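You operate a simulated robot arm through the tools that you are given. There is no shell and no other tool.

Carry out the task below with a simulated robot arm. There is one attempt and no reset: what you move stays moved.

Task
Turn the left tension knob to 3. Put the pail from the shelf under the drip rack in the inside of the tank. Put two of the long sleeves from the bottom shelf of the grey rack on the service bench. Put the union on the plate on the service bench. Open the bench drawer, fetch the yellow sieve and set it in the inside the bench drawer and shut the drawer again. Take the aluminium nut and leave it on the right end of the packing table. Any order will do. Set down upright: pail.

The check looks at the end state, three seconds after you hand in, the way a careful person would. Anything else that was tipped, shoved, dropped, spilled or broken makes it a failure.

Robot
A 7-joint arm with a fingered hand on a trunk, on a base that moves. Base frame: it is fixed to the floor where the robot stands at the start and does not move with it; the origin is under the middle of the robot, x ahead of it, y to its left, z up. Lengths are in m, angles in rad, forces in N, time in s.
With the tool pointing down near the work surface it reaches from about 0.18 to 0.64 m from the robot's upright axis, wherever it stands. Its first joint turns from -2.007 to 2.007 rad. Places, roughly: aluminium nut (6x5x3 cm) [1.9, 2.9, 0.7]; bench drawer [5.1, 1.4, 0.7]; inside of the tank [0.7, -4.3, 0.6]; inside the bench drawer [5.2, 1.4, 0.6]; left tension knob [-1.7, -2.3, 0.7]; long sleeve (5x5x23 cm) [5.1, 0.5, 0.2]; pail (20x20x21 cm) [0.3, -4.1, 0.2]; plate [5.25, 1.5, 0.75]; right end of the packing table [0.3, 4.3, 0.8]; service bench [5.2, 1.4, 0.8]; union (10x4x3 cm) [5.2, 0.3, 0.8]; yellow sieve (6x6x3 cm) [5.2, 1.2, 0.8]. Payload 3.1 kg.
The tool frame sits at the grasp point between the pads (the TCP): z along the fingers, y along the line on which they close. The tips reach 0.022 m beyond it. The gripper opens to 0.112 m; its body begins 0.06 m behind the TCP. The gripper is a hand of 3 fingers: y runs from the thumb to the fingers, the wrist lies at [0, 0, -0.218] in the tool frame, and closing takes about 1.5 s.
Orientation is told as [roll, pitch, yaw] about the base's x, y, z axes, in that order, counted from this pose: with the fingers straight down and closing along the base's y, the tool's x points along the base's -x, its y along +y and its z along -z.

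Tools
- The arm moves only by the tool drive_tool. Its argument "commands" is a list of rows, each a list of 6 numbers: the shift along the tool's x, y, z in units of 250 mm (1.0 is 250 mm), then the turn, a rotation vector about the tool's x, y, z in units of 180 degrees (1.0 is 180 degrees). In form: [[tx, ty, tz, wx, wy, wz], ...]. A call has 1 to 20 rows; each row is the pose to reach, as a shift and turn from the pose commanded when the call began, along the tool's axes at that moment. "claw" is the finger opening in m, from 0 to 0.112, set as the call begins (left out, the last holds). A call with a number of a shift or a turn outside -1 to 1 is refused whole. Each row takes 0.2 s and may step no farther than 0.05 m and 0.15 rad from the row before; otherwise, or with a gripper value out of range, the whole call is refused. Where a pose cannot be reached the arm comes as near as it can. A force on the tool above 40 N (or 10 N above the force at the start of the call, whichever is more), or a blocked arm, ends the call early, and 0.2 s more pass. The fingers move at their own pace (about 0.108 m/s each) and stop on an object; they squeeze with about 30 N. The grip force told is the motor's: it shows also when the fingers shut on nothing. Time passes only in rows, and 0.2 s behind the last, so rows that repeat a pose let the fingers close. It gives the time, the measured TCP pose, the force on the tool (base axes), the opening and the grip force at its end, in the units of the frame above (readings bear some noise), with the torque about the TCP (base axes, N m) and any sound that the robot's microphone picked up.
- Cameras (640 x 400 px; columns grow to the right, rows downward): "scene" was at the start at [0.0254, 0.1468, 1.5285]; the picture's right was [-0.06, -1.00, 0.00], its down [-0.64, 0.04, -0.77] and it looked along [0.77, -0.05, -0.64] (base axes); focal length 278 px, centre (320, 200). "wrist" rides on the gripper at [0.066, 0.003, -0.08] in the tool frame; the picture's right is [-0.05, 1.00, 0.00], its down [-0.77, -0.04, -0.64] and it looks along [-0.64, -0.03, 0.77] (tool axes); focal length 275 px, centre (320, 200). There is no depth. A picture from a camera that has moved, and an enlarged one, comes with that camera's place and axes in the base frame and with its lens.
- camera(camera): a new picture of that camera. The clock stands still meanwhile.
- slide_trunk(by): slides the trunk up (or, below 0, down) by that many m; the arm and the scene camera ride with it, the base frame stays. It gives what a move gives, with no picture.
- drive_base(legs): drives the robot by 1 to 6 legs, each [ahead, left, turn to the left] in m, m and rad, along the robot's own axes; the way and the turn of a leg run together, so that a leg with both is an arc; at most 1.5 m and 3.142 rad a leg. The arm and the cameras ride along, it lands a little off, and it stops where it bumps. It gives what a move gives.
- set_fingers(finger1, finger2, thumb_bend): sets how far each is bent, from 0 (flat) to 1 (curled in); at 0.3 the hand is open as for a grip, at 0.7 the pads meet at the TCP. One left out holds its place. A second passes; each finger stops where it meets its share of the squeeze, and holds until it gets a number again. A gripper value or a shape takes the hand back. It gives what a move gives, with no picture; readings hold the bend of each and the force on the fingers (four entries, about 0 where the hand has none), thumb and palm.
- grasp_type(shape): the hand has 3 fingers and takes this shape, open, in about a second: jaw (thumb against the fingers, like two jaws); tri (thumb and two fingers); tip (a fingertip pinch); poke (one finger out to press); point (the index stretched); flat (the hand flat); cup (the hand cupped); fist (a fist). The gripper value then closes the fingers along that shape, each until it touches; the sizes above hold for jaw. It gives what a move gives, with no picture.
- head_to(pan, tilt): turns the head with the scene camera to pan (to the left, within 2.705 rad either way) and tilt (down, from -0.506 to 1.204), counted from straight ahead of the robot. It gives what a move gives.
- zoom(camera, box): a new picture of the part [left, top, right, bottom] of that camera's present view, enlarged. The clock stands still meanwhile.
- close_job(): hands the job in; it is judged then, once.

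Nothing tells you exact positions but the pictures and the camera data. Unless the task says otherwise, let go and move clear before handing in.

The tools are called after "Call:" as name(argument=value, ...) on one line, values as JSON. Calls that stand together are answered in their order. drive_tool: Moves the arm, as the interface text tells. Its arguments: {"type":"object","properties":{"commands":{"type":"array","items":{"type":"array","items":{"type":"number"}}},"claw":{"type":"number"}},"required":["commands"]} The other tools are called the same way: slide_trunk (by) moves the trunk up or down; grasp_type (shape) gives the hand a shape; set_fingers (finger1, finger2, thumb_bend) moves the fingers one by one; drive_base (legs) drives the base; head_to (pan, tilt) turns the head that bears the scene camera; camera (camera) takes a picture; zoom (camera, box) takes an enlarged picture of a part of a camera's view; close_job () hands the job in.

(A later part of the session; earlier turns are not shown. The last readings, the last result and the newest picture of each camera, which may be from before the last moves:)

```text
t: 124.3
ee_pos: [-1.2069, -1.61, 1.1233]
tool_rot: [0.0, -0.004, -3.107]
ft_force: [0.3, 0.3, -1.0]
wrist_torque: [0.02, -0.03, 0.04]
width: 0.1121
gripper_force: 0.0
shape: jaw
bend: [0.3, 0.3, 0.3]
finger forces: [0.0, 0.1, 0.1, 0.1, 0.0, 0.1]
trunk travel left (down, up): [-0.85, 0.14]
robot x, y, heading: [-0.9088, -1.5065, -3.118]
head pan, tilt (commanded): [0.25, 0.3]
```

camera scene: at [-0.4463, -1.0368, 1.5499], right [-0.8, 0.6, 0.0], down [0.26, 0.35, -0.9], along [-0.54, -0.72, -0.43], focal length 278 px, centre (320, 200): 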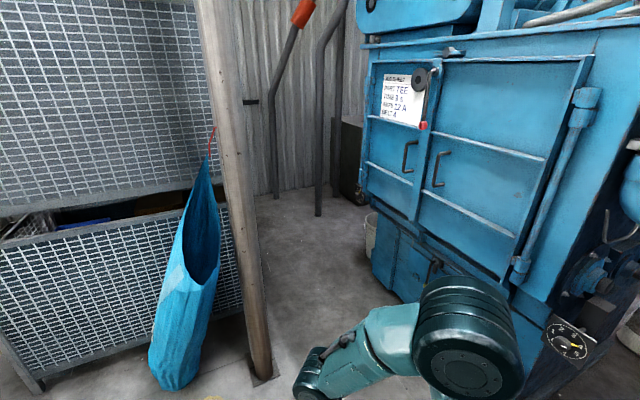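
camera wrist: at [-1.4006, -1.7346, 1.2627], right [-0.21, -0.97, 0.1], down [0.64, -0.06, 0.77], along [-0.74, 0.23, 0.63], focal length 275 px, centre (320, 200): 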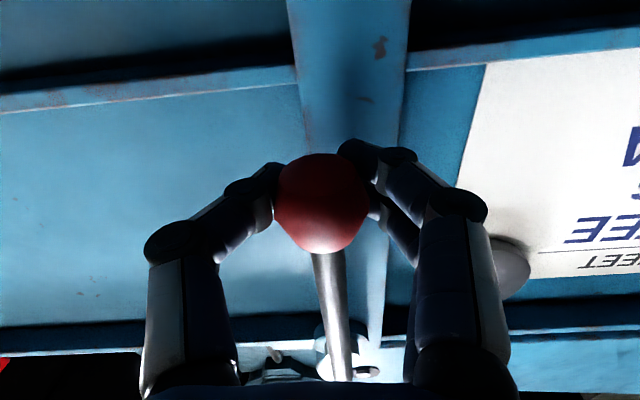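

Call:
drive_base(legs=[[-0.3705, -0.5684, 0], [0, 0, 1.021]])

Call:
slide_trunk(by=-0.2)

Call:
head_to(pan=-0.1, tilt=0.45)

Call:
zoom(camera="scene", box=[360, 40, 480, 130])

```text
t: 130.5
ee_pos: [-0.6396, -1.2354, 1.1241]
tool_rot: [-0.001, -0.005, -2.105]
ft_force: [0.1, -0.7, -0.3]
wrist_torque: [0.0, 0.0, -0.01]
width: 0.1118
gripper_force: 0.0
shape: jaw
bend: [0.3, 0.3, 0.3]
finger forces: [0.0, 0.0, 0.0, 0.0, 0.0, 0.1]
trunk travel left (down, up): [-0.85, 0.14]
robot x, y, heading: [-0.5693, -0.9312, -2.118]
head pan, tilt (commanded): [0.25, 0.3]
```

```text
t: 132.7
ee_pos: [-0.6398, -1.2363, 0.9233]
tool_rot: [0.001, -0.006, -2.105]
ft_force: [0.3, 0.1, 0.1]
wrist_torque: [-0.02, -0.03, -0.01]
width: 0.1119
gripper_force: 0.1
shape: jaw
bend: [0.3, 0.3, 0.3]
finger forces: [0.0, 0.0, 0.0, 0.0, 0.0, 0.0]
trunk travel left (down, up): [-0.65, 0.34]
robot x, y, heading: [-0.5681, -0.93, -2.12]
head pan, tilt (commanded): [0.25, 0.3]
```

```text
t: 133.5
ee_pos: [-0.64, -1.235, 0.9238]
tool_rot: [0.0, -0.006, -2.103]
ft_force: [-0.3, -0.5, -0.3]
wrist_torque: [0.0, 0.0, -0.03]
width: 0.112
gripper_force: 0.1
shape: jaw
bend: [0.3, 0.3, 0.3]
finger forces: [0.1, 0.1, 0.0, 0.1, 0.0, 0.1]
trunk travel left (down, up): [-0.65, 0.34]
robot x, y, heading: [-0.5687, -0.9296, -2.118]
head pan, tilt (commanded): [-0.099, 0.45]
```

```text
4.44 times, centred on (420, 85) of scene
camera zoom: at [-0.4591, -1.034, 1.5499], right [-0.8, 0.6, 0.0], down [0.26, 0.35, -0.9], along [-0.54, -0.72, -0.43], focal length 1237 px, centre (-124, 711)
```

zoom: 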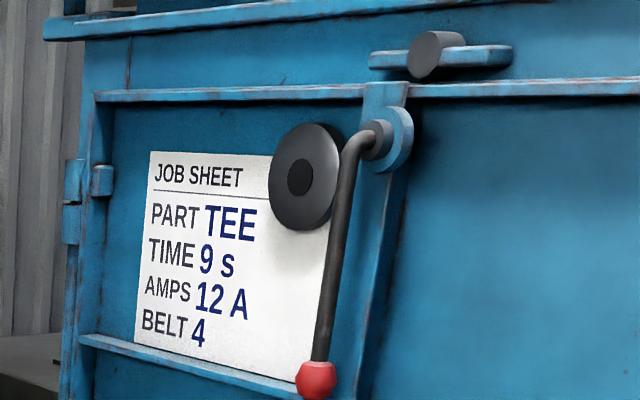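

The lever now matches its original position within what I can see. I drive on to the drip rack and tank, facing -y.

Call:
drive_base(legs=[[0, 0, 0.547], [0, 1.35, 0], [1.4, 0, 0]])

Call:
head_to(pan=-0.1, tilt=0.45)

Call:
camera(camera="scene")

```text
t: 148.4
ee_pos: [0.911, -2.6216, 0.9234]
tool_rot: [0.001, -0.006, -1.536]
ft_force: [-0.5, -0.4, 0.1]
wrist_torque: [-0.01, -0.01, 0.01]
width: 0.1119
gripper_force: 0.1
shape: jaw
bend: [0.3, 0.3, 0.3]
finger forces: [0.0, 0.0, 0.0, 0.1, 0.1, 0.0]
trunk travel left (down, up): [-0.65, 0.34]
robot x, y, heading: [0.811, -2.3259, -1.55]
head pan, tilt (commanded): [-0.099, 0.45]
```

```text
t: 149.0
ee_pos: [0.9099, -2.621, 0.9238]
tool_rot: [-0.001, -0.005, -1.536]
ft_force: [-0.3, -0.1, -1.0]
wrist_torque: [0.01, 0.01, 0.0]
width: 0.1119
gripper_force: 0.1
shape: jaw
bend: [0.3, 0.3, 0.3]
finger forces: [0.0, 0.0, 0.1, 0.1, 0.1, 0.0]
trunk travel left (down, up): [-0.65, 0.34]
robot x, y, heading: [0.8105, -2.3283, -1.548]
head pan, tilt (commanded): [-0.099, 0.45]
```

```text
taken
camera scene: at [0.9541, -2.3546, 1.5499], right [-1.0, 0.08, 0.0], down [0.03, 0.43, -0.9], along [-0.07, -0.9, -0.44], focal length 278 px, centre (320, 200)
```

scene: 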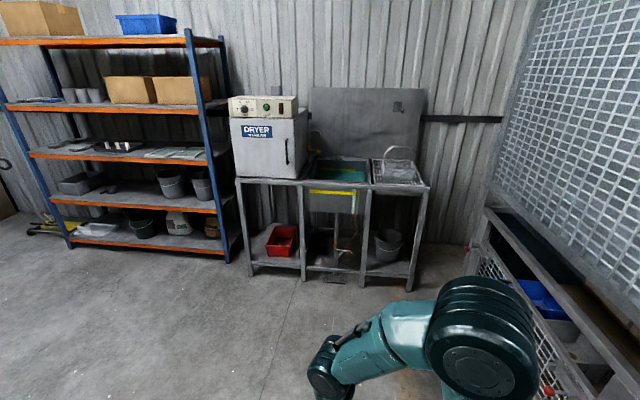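

I see the wash station: dryer, tank in the middle, wire drip rack on the right with the grey pail on the shelf below. I zoom in.

Call:
zoom(camera="scene", box=[280, 120, 460, 300])

Call:
head_to(pan=-0.8, tilt=0.7)

Call:
camera(camera="scene")

```text
2.22 times, centred on (370, 210) of scene
camera zoom: at [0.9541, -2.3546, 1.5499], right [-1.0, 0.08, 0.0], down [0.03, 0.43, -0.9], along [-0.07, -0.9, -0.44], focal length 618 px, centre (209, 178)
```

zoom: 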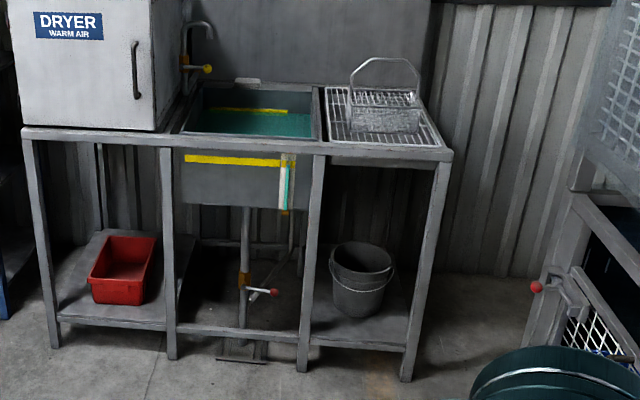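

```text
t: 150.1
ee_pos: [0.9109, -2.6217, 0.9238]
tool_rot: [-0.001, -0.005, -1.535]
ft_force: [-0.1, 0.4, -0.2]
wrist_torque: [0.01, 0.01, -0.03]
width: 0.1124
gripper_force: 0.0
shape: jaw
bend: [0.3, 0.3, 0.3]
finger forces: [0.0, 0.1, 0.0, 0.1, 0.0, 0.0]
trunk travel left (down, up): [-0.65, 0.34]
robot x, y, heading: [0.8045, -2.3248, -1.545]
head pan, tilt (commanded): [-0.799, 0.7]
```

```text
taken
camera scene: at [0.9017, -2.3236, 1.5277], right [-0.71, 0.7, 0.0], down [0.45, 0.46, -0.77], along [-0.54, -0.55, -0.64], focal length 278 px, centre (320, 200)
```

scene: 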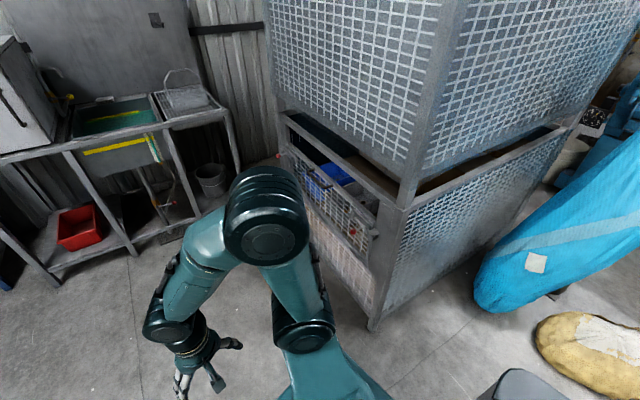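

The furniture is turned about -12° to my frame. The pail stands near (0.27, -4.13), rim at about z 0.33; the tank opening is about 0.43 × 0.5 m. I square up to the station and move closer.

Call:
drive_base(legs=[[0, 0, -0.235], [0.97, -0.14, 0]])

Call:
head_to(pan=0.0, tilt=0.8)

Call:
camera(camera="scene")

Call:
camera(camera="wrist")

```text
t: 156.0
ee_pos: [0.4853, -3.5557, 0.9245]
tool_rot: [0.0, -0.004, -1.78]
ft_force: [0.1, -1.0, 0.4]
wrist_torque: [0.03, 0.0, -0.03]
width: 0.1118
gripper_force: 0.1
shape: jaw
bend: [0.3, 0.3, 0.3]
finger forces: [0.0, 0.1, 0.0, 0.0, 0.1, 0.1]
trunk travel left (down, up): [-0.65, 0.34]
robot x, y, heading: [0.457, -3.2419, -1.79]
head pan, tilt (commanded): [-0.799, 0.7]
```

```text
t: 157.2
ee_pos: [0.4862, -3.5543, 0.9226]
tool_rot: [0.001, -0.005, -1.78]
ft_force: [0.0, 1.1, -0.8]
wrist_torque: [0.01, 0.02, 0.0]
width: 0.1119
gripper_force: 0.1
shape: jaw
bend: [0.3, 0.3, 0.3]
finger forces: [0.1, 0.0, 0.0, 0.0, 0.0, 0.1]
trunk travel left (down, up): [-0.65, 0.34]
robot x, y, heading: [0.4592, -3.2424, -1.792]
head pan, tilt (commanded): [0.0, 0.799]
```

```text
taken
camera scene: at [0.604, -3.2989, 1.5195], right [-0.97, 0.22, 0.0], down [0.16, 0.7, -0.7], along [-0.16, -0.68, -0.72], focal length 278 px, centre (320, 200)
```

scene: 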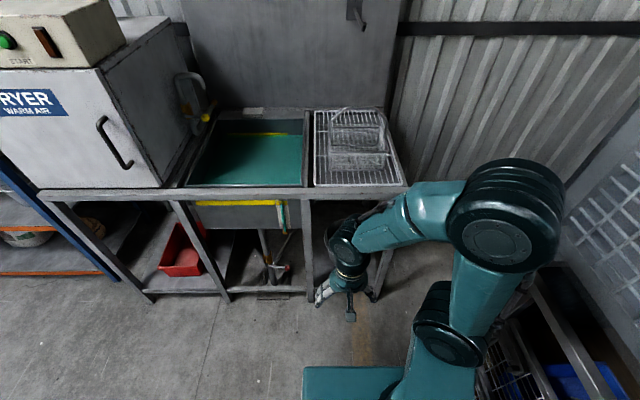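

```text
taken
camera wrist: at [0.5028, -3.491, 1.0047], right [0.97, -0.25, 0.0], down [-0.19, -0.74, 0.64], along [-0.16, -0.62, -0.77], focal length 275 px, centre (320, 200)
```

wrist: 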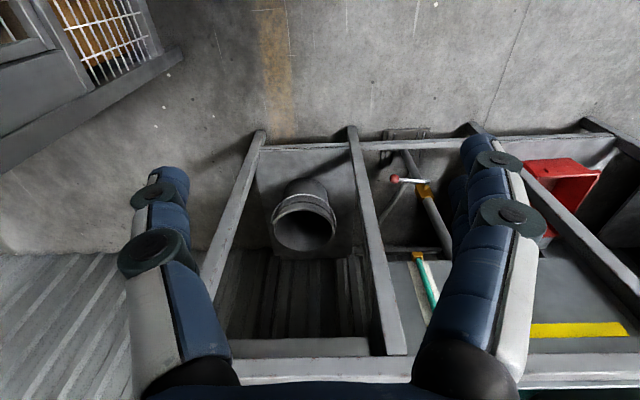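

Call:
zoom(camera="wrist", box=[240, 150, 400, 280])

Call:
zoom(camera="scene", box=[160, 90, 420, 310])

```text
3.08 times, centred on (320, 215) of wrist
camera zoom: at [0.5028, -3.491, 1.0047], right [0.97, -0.25, 0.0], down [-0.19, -0.74, 0.64], along [-0.16, -0.62, -0.77], focal length 847 px, centre (320, 154)
```

zoom: 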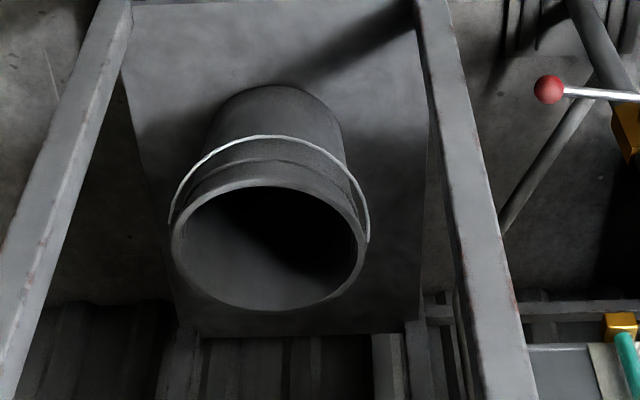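

```text
1.82 times, centred on (290, 200) of scene
camera zoom: at [0.604, -3.2989, 1.5195], right [-0.97, 0.22, 0.0], down [0.16, 0.7, -0.7], along [-0.16, -0.68, -0.72], focal length 506 px, centre (374, 200)
```

zoom: 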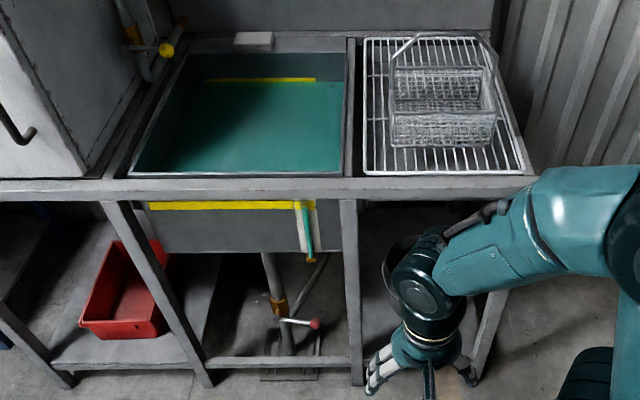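

The pail (rim at about z 0.32, diameter 0.2, wire bail hanging at its front) stands about 9 cm behind the front legs. I'll pinch its front rim with the fingers inside and the thumb outside, so I turn the hand 90°, lower the trunk, and look closely.

Call:
drive_tool(commands=[[0, 0, 0, 0, 0, 0.042], [0, 0, 0, 0, 0, 0.084], [0, 0, 0, 0, 0, 0.126], [0, 0, 0, 0, 0, 0.168], [0, 0, 0, 0, 0, 0.21], [0, 0, 0, 0, 0, 0.252], [0, 0, 0, 0, 0, 0.294], [0, 0, 0, 0, 0, 0.336], [0, 0, 0, 0, 0, 0.378], [0, 0, 0, 0, 0, 0.42], [0, 0, 0, 0, 0, 0.46], [0, 0, 0, 0, 0, 0.5]])

Call:
slide_trunk(by=-0.45)

Call:
head_to(pan=0.0, tilt=0.5)

Call:
camera(camera="scene")

Call:
camera(camera="wrist")

```text
t: 159.8
ee_pos: [0.4858, -3.5548, 0.9235]
tool_rot: [0.007, -0.001, 2.931]
ft_force: [-0.2, -0.1, -0.6]
wrist_torque: [0.02, 0.0, 0.04]
width: 0.1119
gripper_force: 0.0
shape: jaw
bend: [0.3, 0.3, 0.3]
finger forces: [0.0, 0.1, 0.1, 0.0, 0.0, 0.0]
trunk travel left (down, up): [-0.65, 0.34]
robot x, y, heading: [0.4551, -3.2471, -1.795]
head pan, tilt (commanded): [0.0, 0.799]
```

```text
refused: -0.45 is not a number from -0.4 to 0.4
```

```text
t: 160.6
ee_pos: [0.4861, -3.5551, 0.9238]
tool_rot: [0.006, 0.001, 2.934]
ft_force: [-0.5, 0.6, 0.0]
wrist_torque: [0.01, 0.01, -0.01]
width: 0.1117
gripper_force: 0.1
shape: jaw
bend: [0.3, 0.3, 0.3]
finger forces: [0.1, 0.0, 0.0, 0.1, 0.1, 0.0]
trunk travel left (down, up): [-0.65, 0.34]
robot x, y, heading: [0.4585, -3.2448, -1.79]
head pan, tilt (commanded): [0.0, 0.499]
```

```text
taken
camera scene: at [0.6018, -3.309, 1.5454], right [-0.98, 0.22, 0.0], down [0.11, 0.47, -0.88], along [-0.19, -0.86, -0.48], focal length 278 px, centre (320, 200)
```

scene: 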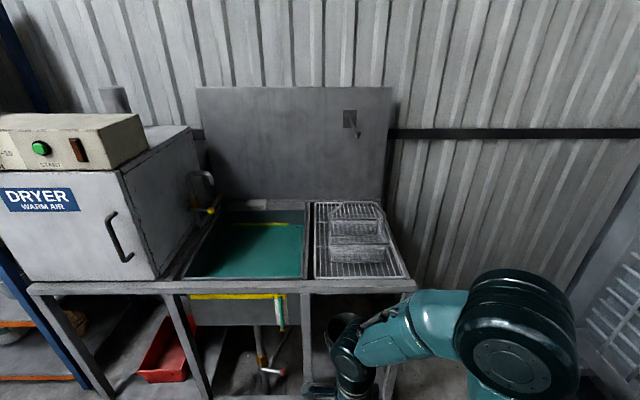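

```text
taken
camera wrist: at [0.5506, -3.5714, 1.0051], right [-0.25, -0.97, 0.0], down [-0.75, 0.2, 0.64], along [-0.62, 0.16, -0.77], focal length 275 px, centre (320, 200)
```

wrist: 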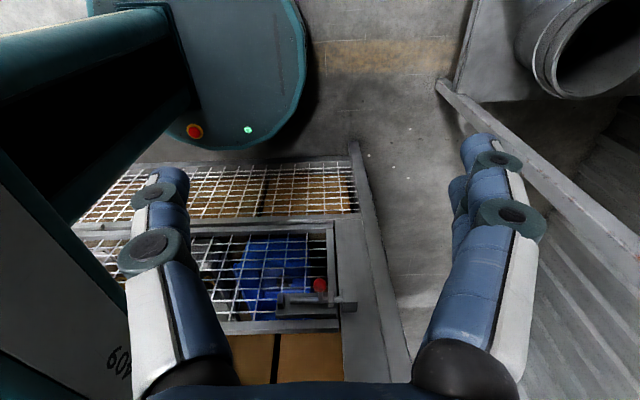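

Call:
slide_trunk(by=-0.4)

Call:
slide_trunk(by=-0.1)

Call:
camera(camera="scene")

Call:
camera(camera="wrist")

```text
t: 164.4
ee_pos: [0.4873, -3.5547, 0.5234]
tool_rot: [0.005, 0.0, 2.932]
ft_force: [0.2, 0.3, -0.4]
wrist_torque: [-0.01, 0.0, 0.0]
width: 0.1122
gripper_force: 0.0
shape: jaw
bend: [0.3, 0.3, 0.3]
finger forces: [0.0, 0.0, 0.1, 0.1, 0.0, 0.0]
trunk travel left (down, up): [-0.25, 0.74]
robot x, y, heading: [0.4599, -3.2444, -1.788]
head pan, tilt (commanded): [0.0, 0.499]
```

```text
t: 165.7
ee_pos: [0.4871, -3.5546, 0.4238]
tool_rot: [0.007, 0.0, 2.931]
ft_force: [0.5, -0.7, 0.8]
wrist_torque: [0.01, 0.01, 0.01]
width: 0.112
gripper_force: 0.1
shape: jaw
bend: [0.3, 0.3, 0.3]
finger forces: [0.0, 0.0, 0.0, 0.1, 0.1, 0.1]
trunk travel left (down, up): [-0.15, 0.84]
robot x, y, heading: [0.457, -3.2426, -1.792]
head pan, tilt (commanded): [0.0, 0.499]
```

```text
taken
camera scene: at [0.6017, -3.3089, 1.0454], right [-0.98, 0.22, 0.0], down [0.11, 0.47, -0.88], along [-0.19, -0.86, -0.48], focal length 278 px, centre (320, 200)
```

scene: 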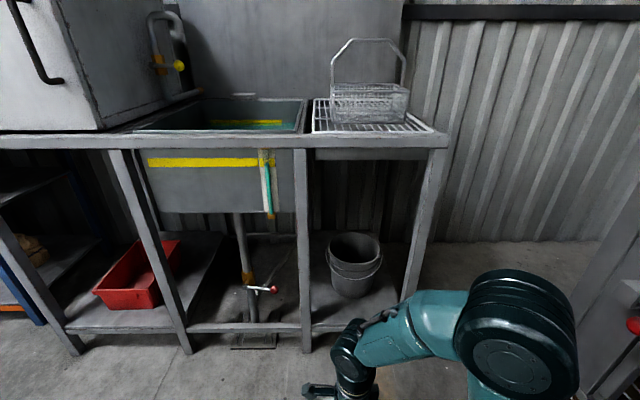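

```text
taken
camera wrist: at [0.5506, -3.5714, 0.5051], right [-0.25, -0.97, 0.0], down [-0.75, 0.2, 0.64], along [-0.62, 0.16, -0.77], focal length 275 px, centre (320, 200)
```

wrist: 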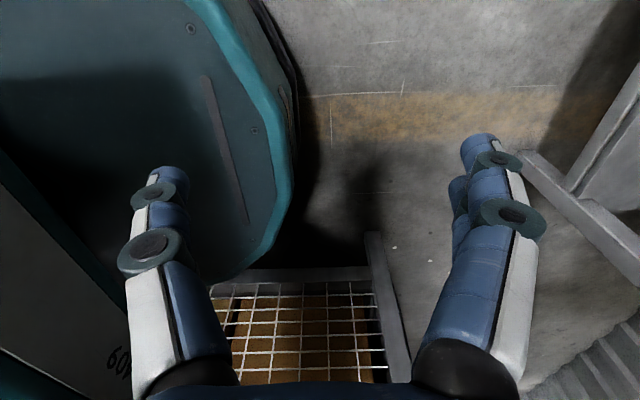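

Call:
zoom(camera="scene", box=[290, 190, 450, 330])

```text
2.86 times, centred on (370, 260) of scene
camera zoom: at [0.6017, -3.3089, 1.0454], right [-0.98, 0.22, 0.0], down [0.11, 0.47, -0.88], along [-0.19, -0.86, -0.48], focal length 795 px, centre (177, 29)
```

zoom: 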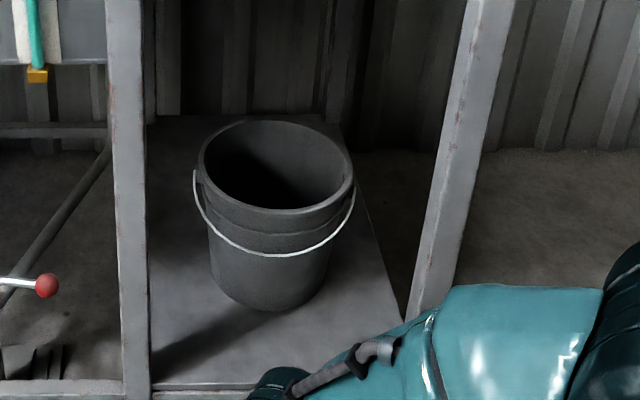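

The pail's rim centre is near (0.274, -4.149, 0.32). Before reaching in I check where my elbow is relative to the table legs.

Call:
head_to(pan=-0.5, tilt=1.1)

Call:
camera(camera="scene")

```text
t: 166.7
ee_pos: [0.4859, -3.5541, 0.4232]
tool_rot: [0.007, 0.001, 2.931]
ft_force: [-0.6, 0.2, 0.0]
wrist_torque: [0.0, -0.01, 0.03]
width: 0.1118
gripper_force: 0.1
shape: jaw
bend: [0.3, 0.3, 0.3]
finger forces: [0.1, 0.0, 0.1, 0.0, 0.1, 0.0]
trunk travel left (down, up): [-0.15, 0.84]
robot x, y, heading: [0.4626, -3.2436, -1.796]
head pan, tilt (commanded): [-0.499, 1.1]
```

```text
taken
camera scene: at [0.5802, -3.2676, 0.9978], right [-0.75, 0.66, 0.0], down [0.59, 0.67, -0.45], along [-0.3, -0.34, -0.89], focal length 278 px, centre (320, 200)
```

scene: 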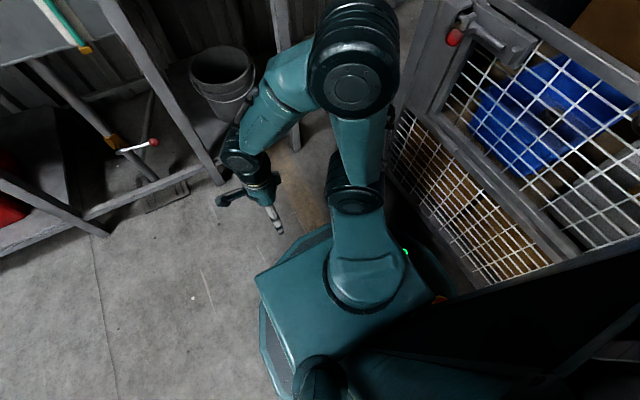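

The elbow sits at about z 0.70, to the right of the wrist, and would stay in front of the legs if I keep about 0.55 m of reach. I drive 0.25 m closer.

Call:
drive_base(legs=[[0.249, 0.065, 0.015]])

Call:
camera(camera="scene")

```text
t: 168.6
ee_pos: [0.5026, -3.8082, 0.4234]
tool_rot: [0.004, -0.001, 2.949]
ft_force: [0.6, -0.4, -0.7]
wrist_torque: [-0.01, 0.01, -0.02]
width: 0.1119
gripper_force: 0.1
shape: jaw
bend: [0.3, 0.3, 0.3]
finger forces: [0.0, 0.0, 0.0, 0.1, 0.0, 0.1]
trunk travel left (down, up): [-0.15, 0.84]
robot x, y, heading: [0.4731, -3.4943, -1.778]
head pan, tilt (commanded): [-0.499, 1.1]
```

```text
taken
camera scene: at [0.5925, -3.5193, 0.9977], right [-0.76, 0.65, 0.0], down [0.58, 0.68, -0.45], along [-0.29, -0.35, -0.89], focal length 278 px, centre (320, 200)
```

scene: 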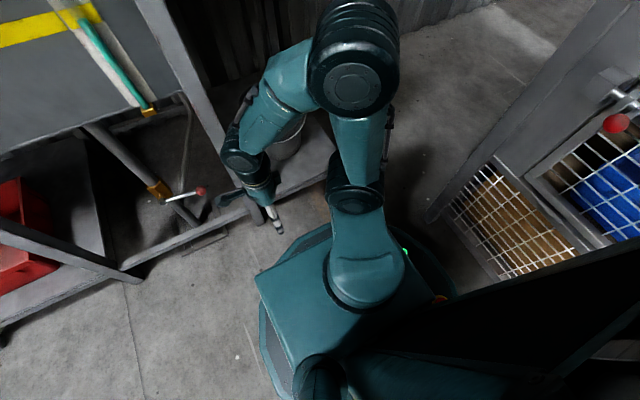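

Call:
drive_tool(commands=[[-0.1, 0.06, 0, 0, 0, 0], [-0.2, 0.12, 0, 0, 0, 0], [-0.3, 0.18, 0, 0, 0, 0], [-0.4, 0.24, 0, 0, 0, 0], [-0.5, 0.3, 0, 0, 0, 0], [-0.58, 0.38, 0, 0, 0, 0], [-0.63, 0.46, 0, 0, 0, 0]])

Call:
camera(camera="wrist")

Call:
camera(camera="scene")

```text
t: 170.2
ee_pos: [0.3267, -3.8905, 0.4247]
tool_rot: [0.007, 0.0, 2.949]
ft_force: [0.5, -0.4, -0.2]
wrist_torque: [-0.01, 0.03, 0.01]
width: 0.1118
gripper_force: 0.0
shape: jaw
bend: [0.3, 0.3, 0.3]
finger forces: [0.1, 0.1, 0.1, 0.1, 0.0, 0.0]
trunk travel left (down, up): [-0.15, 0.84]
robot x, y, heading: [0.4664, -3.4923, -1.778]
head pan, tilt (commanded): [-0.499, 1.1]
```

```text
taken
camera wrist: at [0.3912, -3.9072, 0.5066], right [-0.24, -0.97, 0.0], down [-0.75, 0.19, 0.64], along [-0.62, 0.15, -0.77], focal length 275 px, centre (320, 200)
```

wrist: 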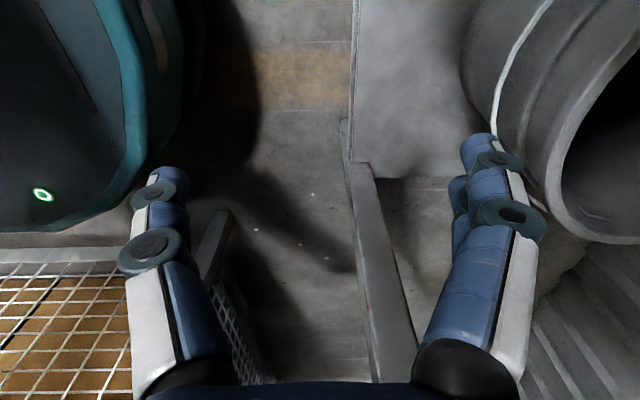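

```text
taken
camera scene: at [0.5925, -3.5193, 0.9977], right [-0.76, 0.65, 0.0], down [0.58, 0.68, -0.45], along [-0.29, -0.35, -0.89], focal length 278 px, centre (320, 200)
```

scene: 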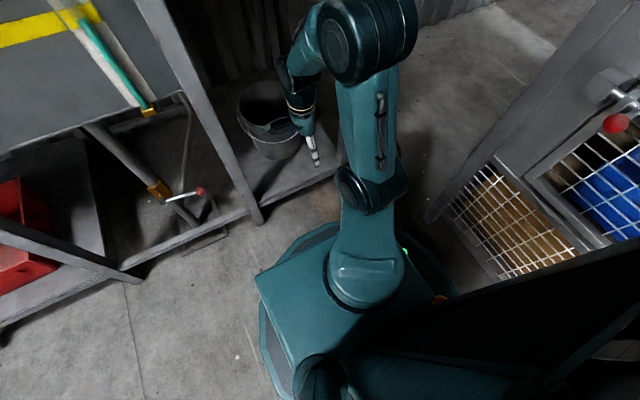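

Call:
drive_tool(commands=[[0, 0.12, 0, 0, 0, 0], [0, 0.24, 0, 0, 0, 0], [0, 0.36, 0, 0, 0, 0], [0, 0.48, 0, 0, 0, 0], [0, 0.61, 0, 0, 0, 0]])

Call:
camera(camera="wrist")

Call:
camera(camera="scene")

```text
t: 171.4
ee_pos: [0.2971, -4.0427, 0.4236]
tool_rot: [0.005, 0.001, 2.951]
ft_force: [1.0, -0.6, -0.1]
wrist_torque: [-0.02, -0.02, -0.01]
width: 0.1116
gripper_force: 0.1
shape: jaw
bend: [0.3, 0.3, 0.3]
finger forces: [0.0, 0.0, 0.1, 0.0, 0.1, 0.0]
trunk travel left (down, up): [-0.15, 0.84]
robot x, y, heading: [0.4712, -3.5001, -1.779]
head pan, tilt (commanded): [-0.499, 1.1]
```

```text
taken
camera wrist: at [0.3616, -4.0581, 0.5053], right [-0.24, -0.97, 0.01], down [-0.75, 0.19, 0.64], along [-0.62, 0.15, -0.77], focal length 275 px, centre (320, 200)
```

wrist: 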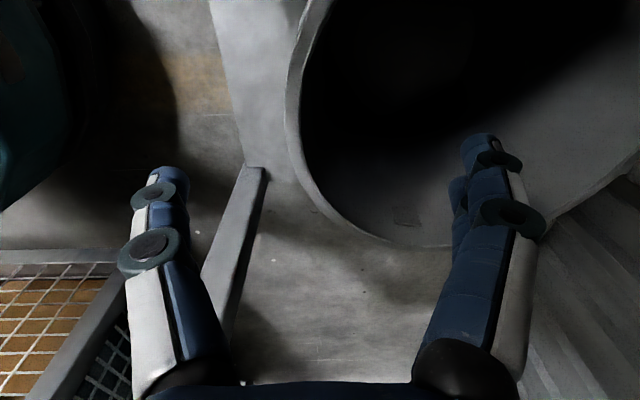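

```text
taken
camera scene: at [0.5925, -3.5193, 0.9977], right [-0.76, 0.65, 0.0], down [0.58, 0.68, -0.45], along [-0.29, -0.35, -0.89], focal length 278 px, centre (320, 200)
```

scene: 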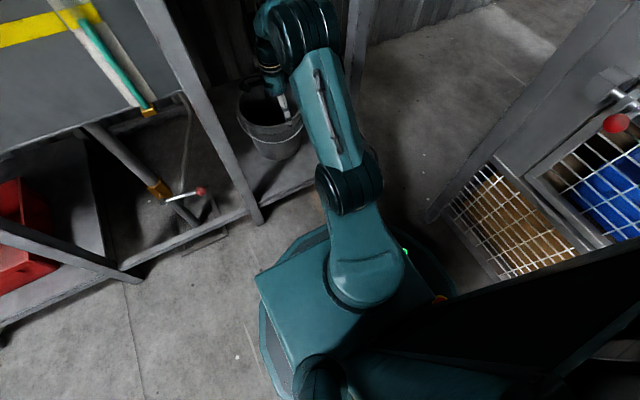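

The hand is over the front rim: fingers inside, thumb outside. The wall is about 2 cm nearer me than the TCP; I correct that and lower in steps.

Call:
drive_tool(commands=[[-0.03, -0.088, 0, 0, 0, 0]])

Call:
slide_trunk(by=-0.08)

Call:
camera(camera="wrist")

Call:
camera(camera="scene")

```text
t: 171.8
ee_pos: [0.2939, -4.0186, 0.422]
tool_rot: [0.006, -0.002, 2.95]
ft_force: [-0.1, 0.4, -0.5]
wrist_torque: [-0.03, 0.01, -0.01]
width: 0.1119
gripper_force: 0.1
shape: jaw
bend: [0.3, 0.3, 0.3]
finger forces: [0.1, 0.1, 0.0, 0.0, 0.0, 0.1]
trunk travel left (down, up): [-0.15, 0.84]
robot x, y, heading: [0.4729, -3.4971, -1.782]
head pan, tilt (commanded): [-0.499, 1.1]
```

```text
t: 172.9
ee_pos: [0.2938, -4.0193, 0.3419]
tool_rot: [0.006, 0.0, 2.95]
ft_force: [-0.1, -0.6, -1.1]
wrist_torque: [-0.01, -0.01, 0.02]
width: 0.1119
gripper_force: 0.0
shape: jaw
bend: [0.3, 0.3, 0.3]
finger forces: [0.1, 0.0, 0.0, 0.0, 0.1, 0.0]
trunk travel left (down, up): [-0.07, 0.92]
robot x, y, heading: [0.4711, -3.502, -1.776]
head pan, tilt (commanded): [-0.499, 1.1]
```

```text
taken
camera wrist: at [0.3588, -4.0344, 0.4239], right [-0.24, -0.97, 0.0], down [-0.75, 0.19, 0.64], along [-0.62, 0.15, -0.77], focal length 275 px, centre (320, 200)
```

wrist: 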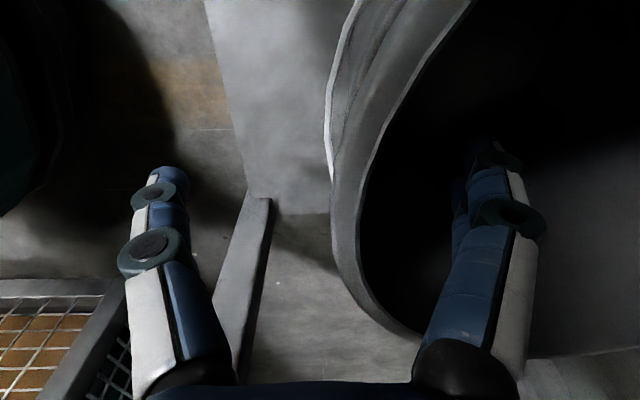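

```text
taken
camera scene: at [0.5925, -3.5194, 0.9177], right [-0.76, 0.65, 0.0], down [0.58, 0.68, -0.45], along [-0.29, -0.35, -0.89], focal length 278 px, centre (320, 200)
```

scene: 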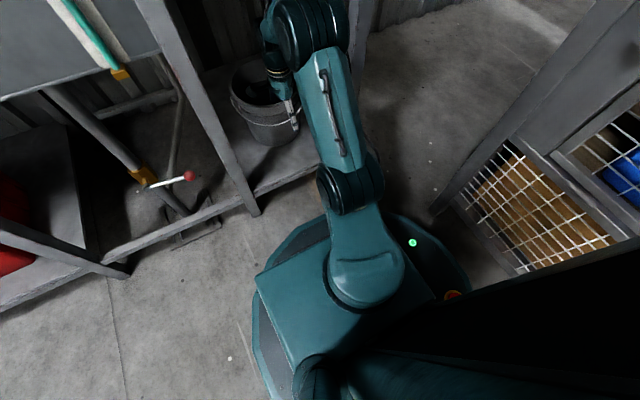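

The pail's rim is at about z 0.35, centre (0.264, -4.131). I shift 4 mm inward and lower another 3.5 cm, so the palm stays above the rim, then close in small steps.

Call:
drive_tool(commands=[[-0.02, 0.016, 0, 0, 0, 0]])

Call:
slide_trunk(by=-0.035)

Call:
drive_tool(commands=[[0, 0, 0, 0, 0, 0], [0, 0, 0, 0, 0, 0], [0, 0, 0, 0, 0, 0], [0, 0, 0, 0, 0, 0]], claw=0.06)

Call:
camera(camera="wrist")

```text
t: 173.3
ee_pos: [0.2879, -4.0222, 0.3419]
tool_rot: [0.006, 0.001, 2.948]
ft_force: [0.3, 0.0, 0.4]
wrist_torque: [0.04, 0.0, 0.02]
width: 0.112
gripper_force: 0.0
shape: jaw
bend: [0.3, 0.3, 0.3]
finger forces: [0.0, 0.0, 0.0, 0.1, 0.0, 0.1]
trunk travel left (down, up): [-0.07, 0.92]
robot x, y, heading: [0.4742, -3.4936, -1.781]
head pan, tilt (commanded): [-0.499, 1.1]
```

```text
t: 174.1
ee_pos: [0.2885, -4.022, 0.307]
tool_rot: [0.004, -0.001, 2.95]
ft_force: [-0.3, -0.8, -0.5]
wrist_torque: [0.03, 0.0, 0.01]
width: 0.1119
gripper_force: 0.2
shape: jaw
bend: [0.3, 0.3, 0.3]
finger forces: [0.0, 0.1, 0.0, 0.0, 0.0, 0.0]
trunk travel left (down, up): [-0.035, 0.955]
robot x, y, heading: [0.4712, -3.4979, -1.778]
head pan, tilt (commanded): [-0.499, 1.1]
```

```text
t: 175.1
ee_pos: [0.2893, -4.0217, 0.3074]
tool_rot: [0.003, -0.001, 2.949]
ft_force: [-0.5, 1.0, 0.2]
wrist_torque: [0.02, -0.02, -0.01]
width: 0.0606
gripper_force: 0.1
shape: jaw
bend: [0.72, 0.72, 0.7]
finger forces: [0.1, 0.0, 0.0, 0.0, 0.0, 0.0]
trunk travel left (down, up): [-0.035, 0.955]
robot x, y, heading: [0.4744, -3.4998, -1.775]
head pan, tilt (commanded): [-0.499, 1.1]
```

```text
taken
camera wrist: at [0.3531, -4.0375, 0.3886], right [-0.24, -0.97, 0.0], down [-0.75, 0.19, 0.64], along [-0.62, 0.15, -0.77], focal length 275 px, centre (320, 200)
```

wrist: 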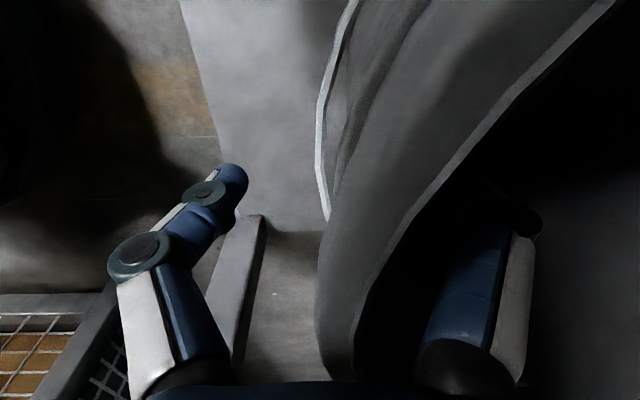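

Call:
drive_tool(commands=[[0, 0, 0, 0, 0, 0], [0, 0, 0, 0, 0, 0]], claw=0.045)

Call:
drive_tool(commands=[[0, 0, 0, 0, 0, 0], [0, 0, 0, 0, 0, 0]], claw=0.035)

Call:
camera(camera="wrist")

```text
t: 175.7
ee_pos: [0.2886, -4.023, 0.308]
tool_rot: [0.005, 0.0, 2.949]
ft_force: [0.6, -0.4, 0.0]
wrist_torque: [-0.01, 0.04, -0.01]
width: 0.0457
gripper_force: 0.0
shape: jaw
bend: [0.73, 0.73, 0.7]
finger forces: [0.1, 0.0, 0.1, 0.0, 0.0, 0.0]
trunk travel left (down, up): [-0.035, 0.955]
robot x, y, heading: [0.4753, -3.4988, -1.78]
head pan, tilt (commanded): [-0.499, 1.1]
```

```text
t: 176.3
ee_pos: [0.2884, -4.0223, 0.3069]
tool_rot: [0.005, 0.0, 2.949]
ft_force: [0.2, 0.1, -0.5]
wrist_torque: [0.0, 0.0, 0.01]
width: 0.0355
gripper_force: 0.2
shape: jaw
bend: [0.73, 0.73, 0.7]
finger forces: [0.0, 0.1, 0.0, 0.0, 0.0, 0.0]
trunk travel left (down, up): [-0.035, 0.955]
robot x, y, heading: [0.4714, -3.4974, -1.779]
head pan, tilt (commanded): [-0.499, 1.1]
```

```text
taken
camera wrist: at [0.3531, -4.0375, 0.3886], right [-0.24, -0.97, 0.0], down [-0.75, 0.19, 0.64], along [-0.62, 0.15, -0.77], focal length 275 px, centre (320, 200)
```

wrist: 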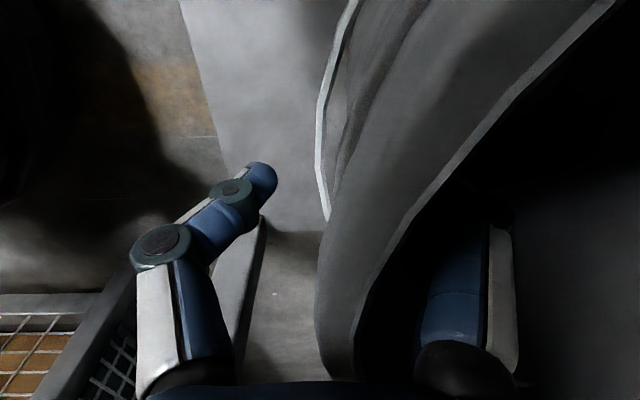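

Call:
drive_tool(commands=[[0, 0, 0, 0, 0, 0], [0, 0, 0, 0, 0, 0]], claw=0.025)

Call:
drive_tool(commands=[[0, 0, 0, 0, 0, 0], [0, 0, 0, 0, 0, 0]], claw=0.017)

Call:
camera(camera="wrist")

```text
t: 176.9
ee_pos: [0.2893, -4.0214, 0.3064]
tool_rot: [0.004, 0.001, 2.95]
ft_force: [0.6, -0.3, 0.4]
wrist_torque: [-0.02, 0.0, 0.0]
width: 0.0258
gripper_force: 0.0
shape: jaw
bend: [0.73, 0.73, 0.7]
finger forces: [0.1, 0.6, 0.0, 0.0, 0.1, 0.1]
trunk travel left (down, up): [-0.035, 0.955]
robot x, y, heading: [0.4682, -3.4948, -1.78]
head pan, tilt (commanded): [-0.499, 1.1]
```

```text
t: 177.5
ee_pos: [0.2886, -4.0219, 0.3067]
tool_rot: [0.005, 0.0, 2.95]
ft_force: [0.3, -1.2, -0.2]
wrist_torque: [-0.02, 0.0, 0.0]
width: 0.0177
gripper_force: 0.1
shape: jaw
bend: [0.73, 0.72, 0.7]
finger forces: [0.1, 0.3, 0.1, 0.0, 0.1, 0.1]
trunk travel left (down, up): [-0.035, 0.955]
robot x, y, heading: [0.4725, -3.5033, -1.784]
head pan, tilt (commanded): [-0.499, 1.1]
```

```text
taken
camera wrist: at [0.3531, -4.0375, 0.3886], right [-0.24, -0.97, 0.0], down [-0.75, 0.19, 0.64], along [-0.62, 0.15, -0.77], focal length 275 px, centre (320, 200)
```

wrist: 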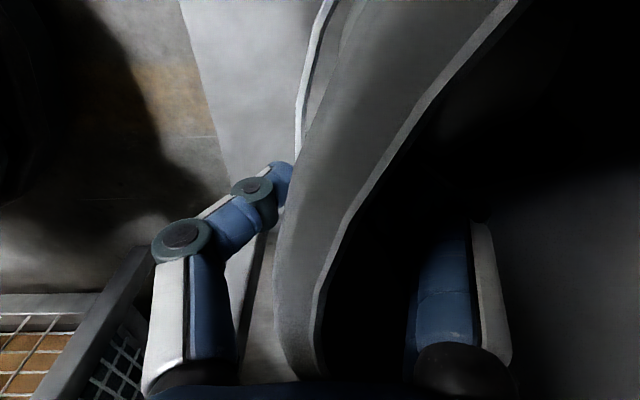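

The pail is light and has slid slightly toward the thumb, which is fine. I close fully.

Call:
drive_tool(commands=[[0, 0, 0, 0, 0, 0], [0, 0, 0, 0, 0, 0], [0, 0, 0, 0, 0, 0], [0, 0, 0, 0, 0, 0]], claw=0.004)

Call:
camera(camera="wrist")

```text
t: 178.5
ee_pos: [0.2876, -4.0219, 0.3078]
tool_rot: [0.007, 0.001, 2.95]
ft_force: [-0.5, 0.0, -0.1]
wrist_torque: [0.0, -0.01, -0.01]
width: 0.0046
gripper_force: 0.0
shape: jaw
bend: [0.71, 0.71, 0.7]
finger forces: [0.1, 0.4, 0.0, 0.1, 0.0, 0.1]
trunk travel left (down, up): [-0.035, 0.955]
robot x, y, heading: [0.4715, -3.4968, -1.775]
head pan, tilt (commanded): [-0.499, 1.1]
```

```text
taken
camera wrist: at [0.3531, -4.0375, 0.3886], right [-0.24, -0.97, 0.0], down [-0.75, 0.19, 0.64], along [-0.62, 0.15, -0.77], focal length 275 px, centre (320, 200)
```

wrist: 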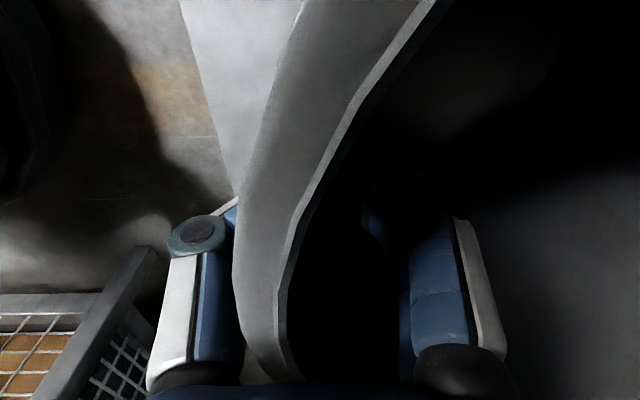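

Call:
drive_tool(commands=[[0, 0, 0, 0, 0, 0], [0, 0, 0, 0, 0, 0], [0, 0, 0, 0, 0, 0], [0, 0, 0, 0, 0, 0]], claw=0.0)

Call:
head_to(pan=-0.1, tilt=0.7)

Call:
camera(camera="scene")

```text
t: 179.5
ee_pos: [0.288, -4.0215, 0.3073]
tool_rot: [0.007, 0.0, 2.949]
ft_force: [-1.1, -0.1, 1.0]
wrist_torque: [-0.07, 0.04, 0.02]
width: 0.0
gripper_force: 30.3
shape: jaw
bend: [0.7, 0.7, 0.7]
finger forces: [13.5, 13.3, 0.1, 0.2, 26.4, 0.0]
trunk travel left (down, up): [-0.035, 0.955]
robot x, y, heading: [0.4704, -3.4978, -1.773]
head pan, tilt (commanded): [-0.499, 1.1]
```

```text
t: 180.4
ee_pos: [0.2886, -4.0219, 0.3071]
tool_rot: [0.005, -0.001, 2.95]
ft_force: [-0.4, -1.4, -0.2]
wrist_torque: [-0.07, -0.01, 0.03]
width: 0.0
gripper_force: 30.1
shape: jaw
bend: [0.7, 0.7, 0.7]
finger forces: [13.4, 13.2, 0.0, 0.0, 26.5, 0.0]
trunk travel left (down, up): [-0.035, 0.955]
robot x, y, heading: [0.4688, -3.4965, -1.784]
head pan, tilt (commanded): [-0.099, 0.7]
```

```text
taken
camera scene: at [0.6077, -3.5524, 0.9126], right [-0.95, 0.3, 0.0], down [0.2, 0.61, -0.76], along [-0.23, -0.73, -0.64], focal length 278 px, centre (320, 200)
```

scene: 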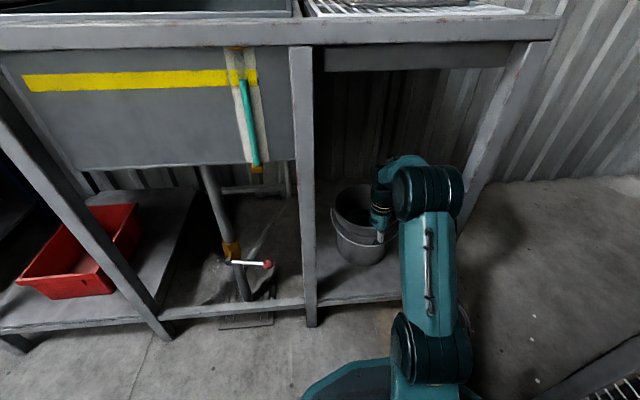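

Call:
zoom(camera="scene", box=[310, 140, 480, 290])

Call:
camera(camera="wrist")

```text
2.67 times, centred on (395, 215) of scene
camera zoom: at [0.6077, -3.5524, 0.9126], right [-0.95, 0.3, 0.0], down [0.2, 0.61, -0.76], along [-0.23, -0.73, -0.64], focal length 742 px, centre (120, 160)
```

zoom: 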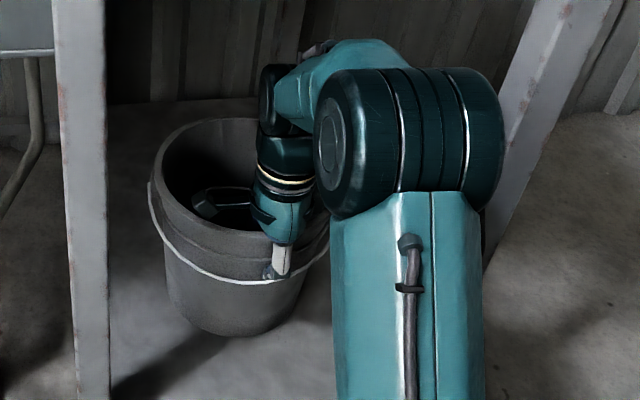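

```text
taken
camera wrist: at [0.3531, -4.0376, 0.3886], right [-0.24, -0.97, 0.0], down [-0.75, 0.19, 0.64], along [-0.62, 0.15, -0.77], focal length 275 px, centre (320, 200)
```

wrist: 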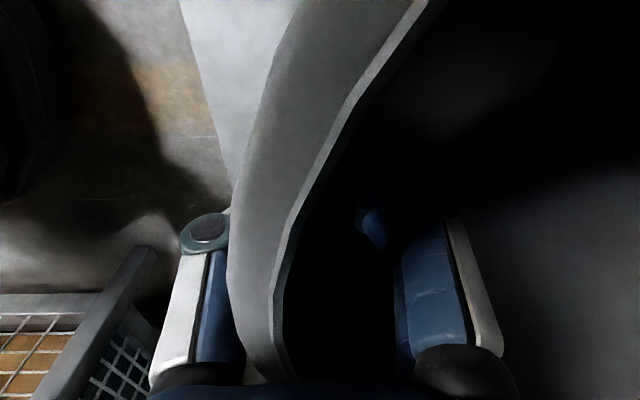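

The thumb is outside and the fingers inside with the wall between. I test by lifting 3 cm.

Call:
slide_trunk(by=0.03)

Call:
zoom(camera="scene", box=[310, 140, 480, 290])

Call:
camera(camera="wrist")

```text
t: 181.2
ee_pos: [0.289, -4.0218, 0.3378]
tool_rot: [0.003, -0.001, 2.951]
ft_force: [-0.6, 0.9, 0.5]
wrist_torque: [0.02, -0.02, -0.01]
width: 0.0002
gripper_force: 30.0
shape: jaw
bend: [0.7, 0.7, 0.71]
finger forces: [14.4, 13.8, 0.0, 0.1, 29.0, 0.0]
trunk travel left (down, up): [-0.065, 0.925]
robot x, y, heading: [0.4735, -3.4959, -1.777]
head pan, tilt (commanded): [-0.099, 0.7]
```

```text
2.67 times, centred on (395, 215) of scene
camera zoom: at [0.6078, -3.5523, 0.9428], right [-0.95, 0.3, 0.0], down [0.19, 0.61, -0.76], along [-0.23, -0.73, -0.64], focal length 742 px, centre (120, 160)
```

zoom: 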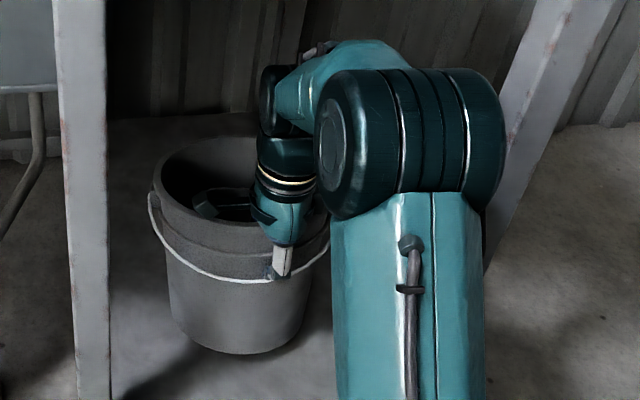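

```text
taken
camera wrist: at [0.353, -4.0374, 0.4187], right [-0.24, -0.97, 0.0], down [-0.75, 0.19, 0.64], along [-0.62, 0.15, -0.77], focal length 275 px, centre (320, 200)
```

wrist: 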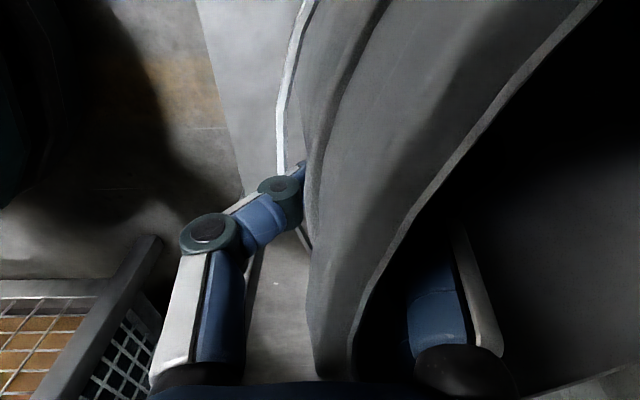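

Call:
zoom(camera="scene", box=[320, 170, 430, 290])

Call:
slide_trunk(by=0.03)

Call:
zoom(camera="scene", box=[320, 170, 430, 290])

Call:
camera(camera="wrist")

```text
3.33 times, centred on (375, 230) of scene
camera zoom: at [0.6078, -3.5523, 0.9428], right [-0.95, 0.3, 0.0], down [0.19, 0.61, -0.76], along [-0.23, -0.73, -0.64], focal length 928 px, centre (137, 100)
```

zoom: 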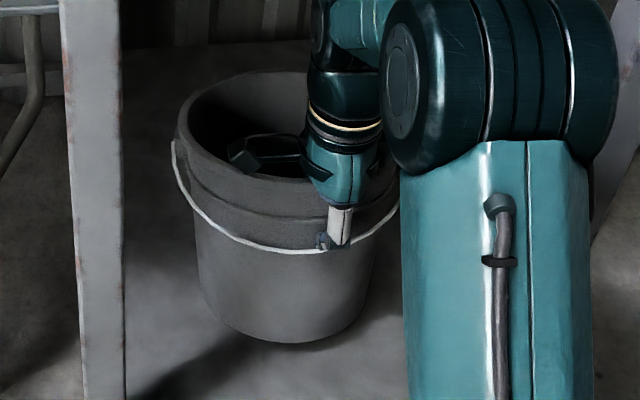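

```text
t: 181.9
ee_pos: [0.2886, -4.0227, 0.3667]
tool_rot: [0.004, -0.001, 2.951]
ft_force: [-0.6, 0.5, -2.9]
wrist_torque: [0.15, -0.03, 0.03]
width: 0.0
gripper_force: 29.9
shape: jaw
bend: [0.69, 0.7, 0.71]
finger forces: [15.0, 14.9, 0.1, 0.0, 29.3, 0.1]
trunk travel left (down, up): [-0.095, 0.895]
robot x, y, heading: [0.4712, -3.4987, -1.777]
head pan, tilt (commanded): [-0.099, 0.7]
```

```text
3.33 times, centred on (375, 230) of scene
camera zoom: at [0.6077, -3.5526, 0.9727], right [-0.95, 0.3, 0.0], down [0.19, 0.61, -0.76], along [-0.23, -0.73, -0.64], focal length 928 px, centre (137, 100)
```

zoom: 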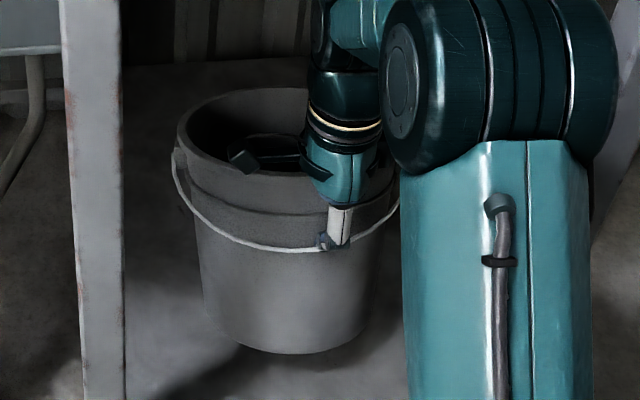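

```text
taken
camera wrist: at [0.3531, -4.0376, 0.4484], right [-0.24, -0.97, 0.0], down [-0.75, 0.19, 0.64], along [-0.62, 0.15, -0.77], focal length 275 px, centre (320, 200)
```

wrist: 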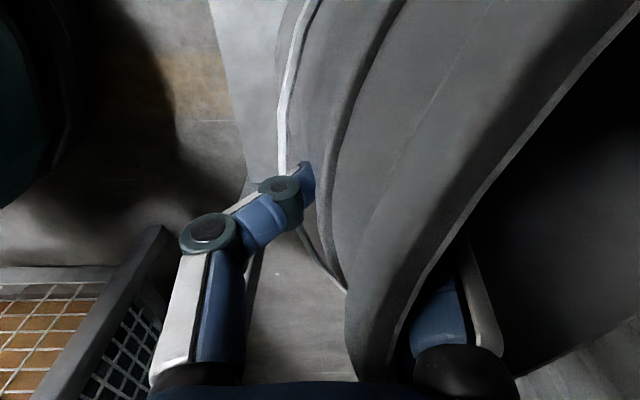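

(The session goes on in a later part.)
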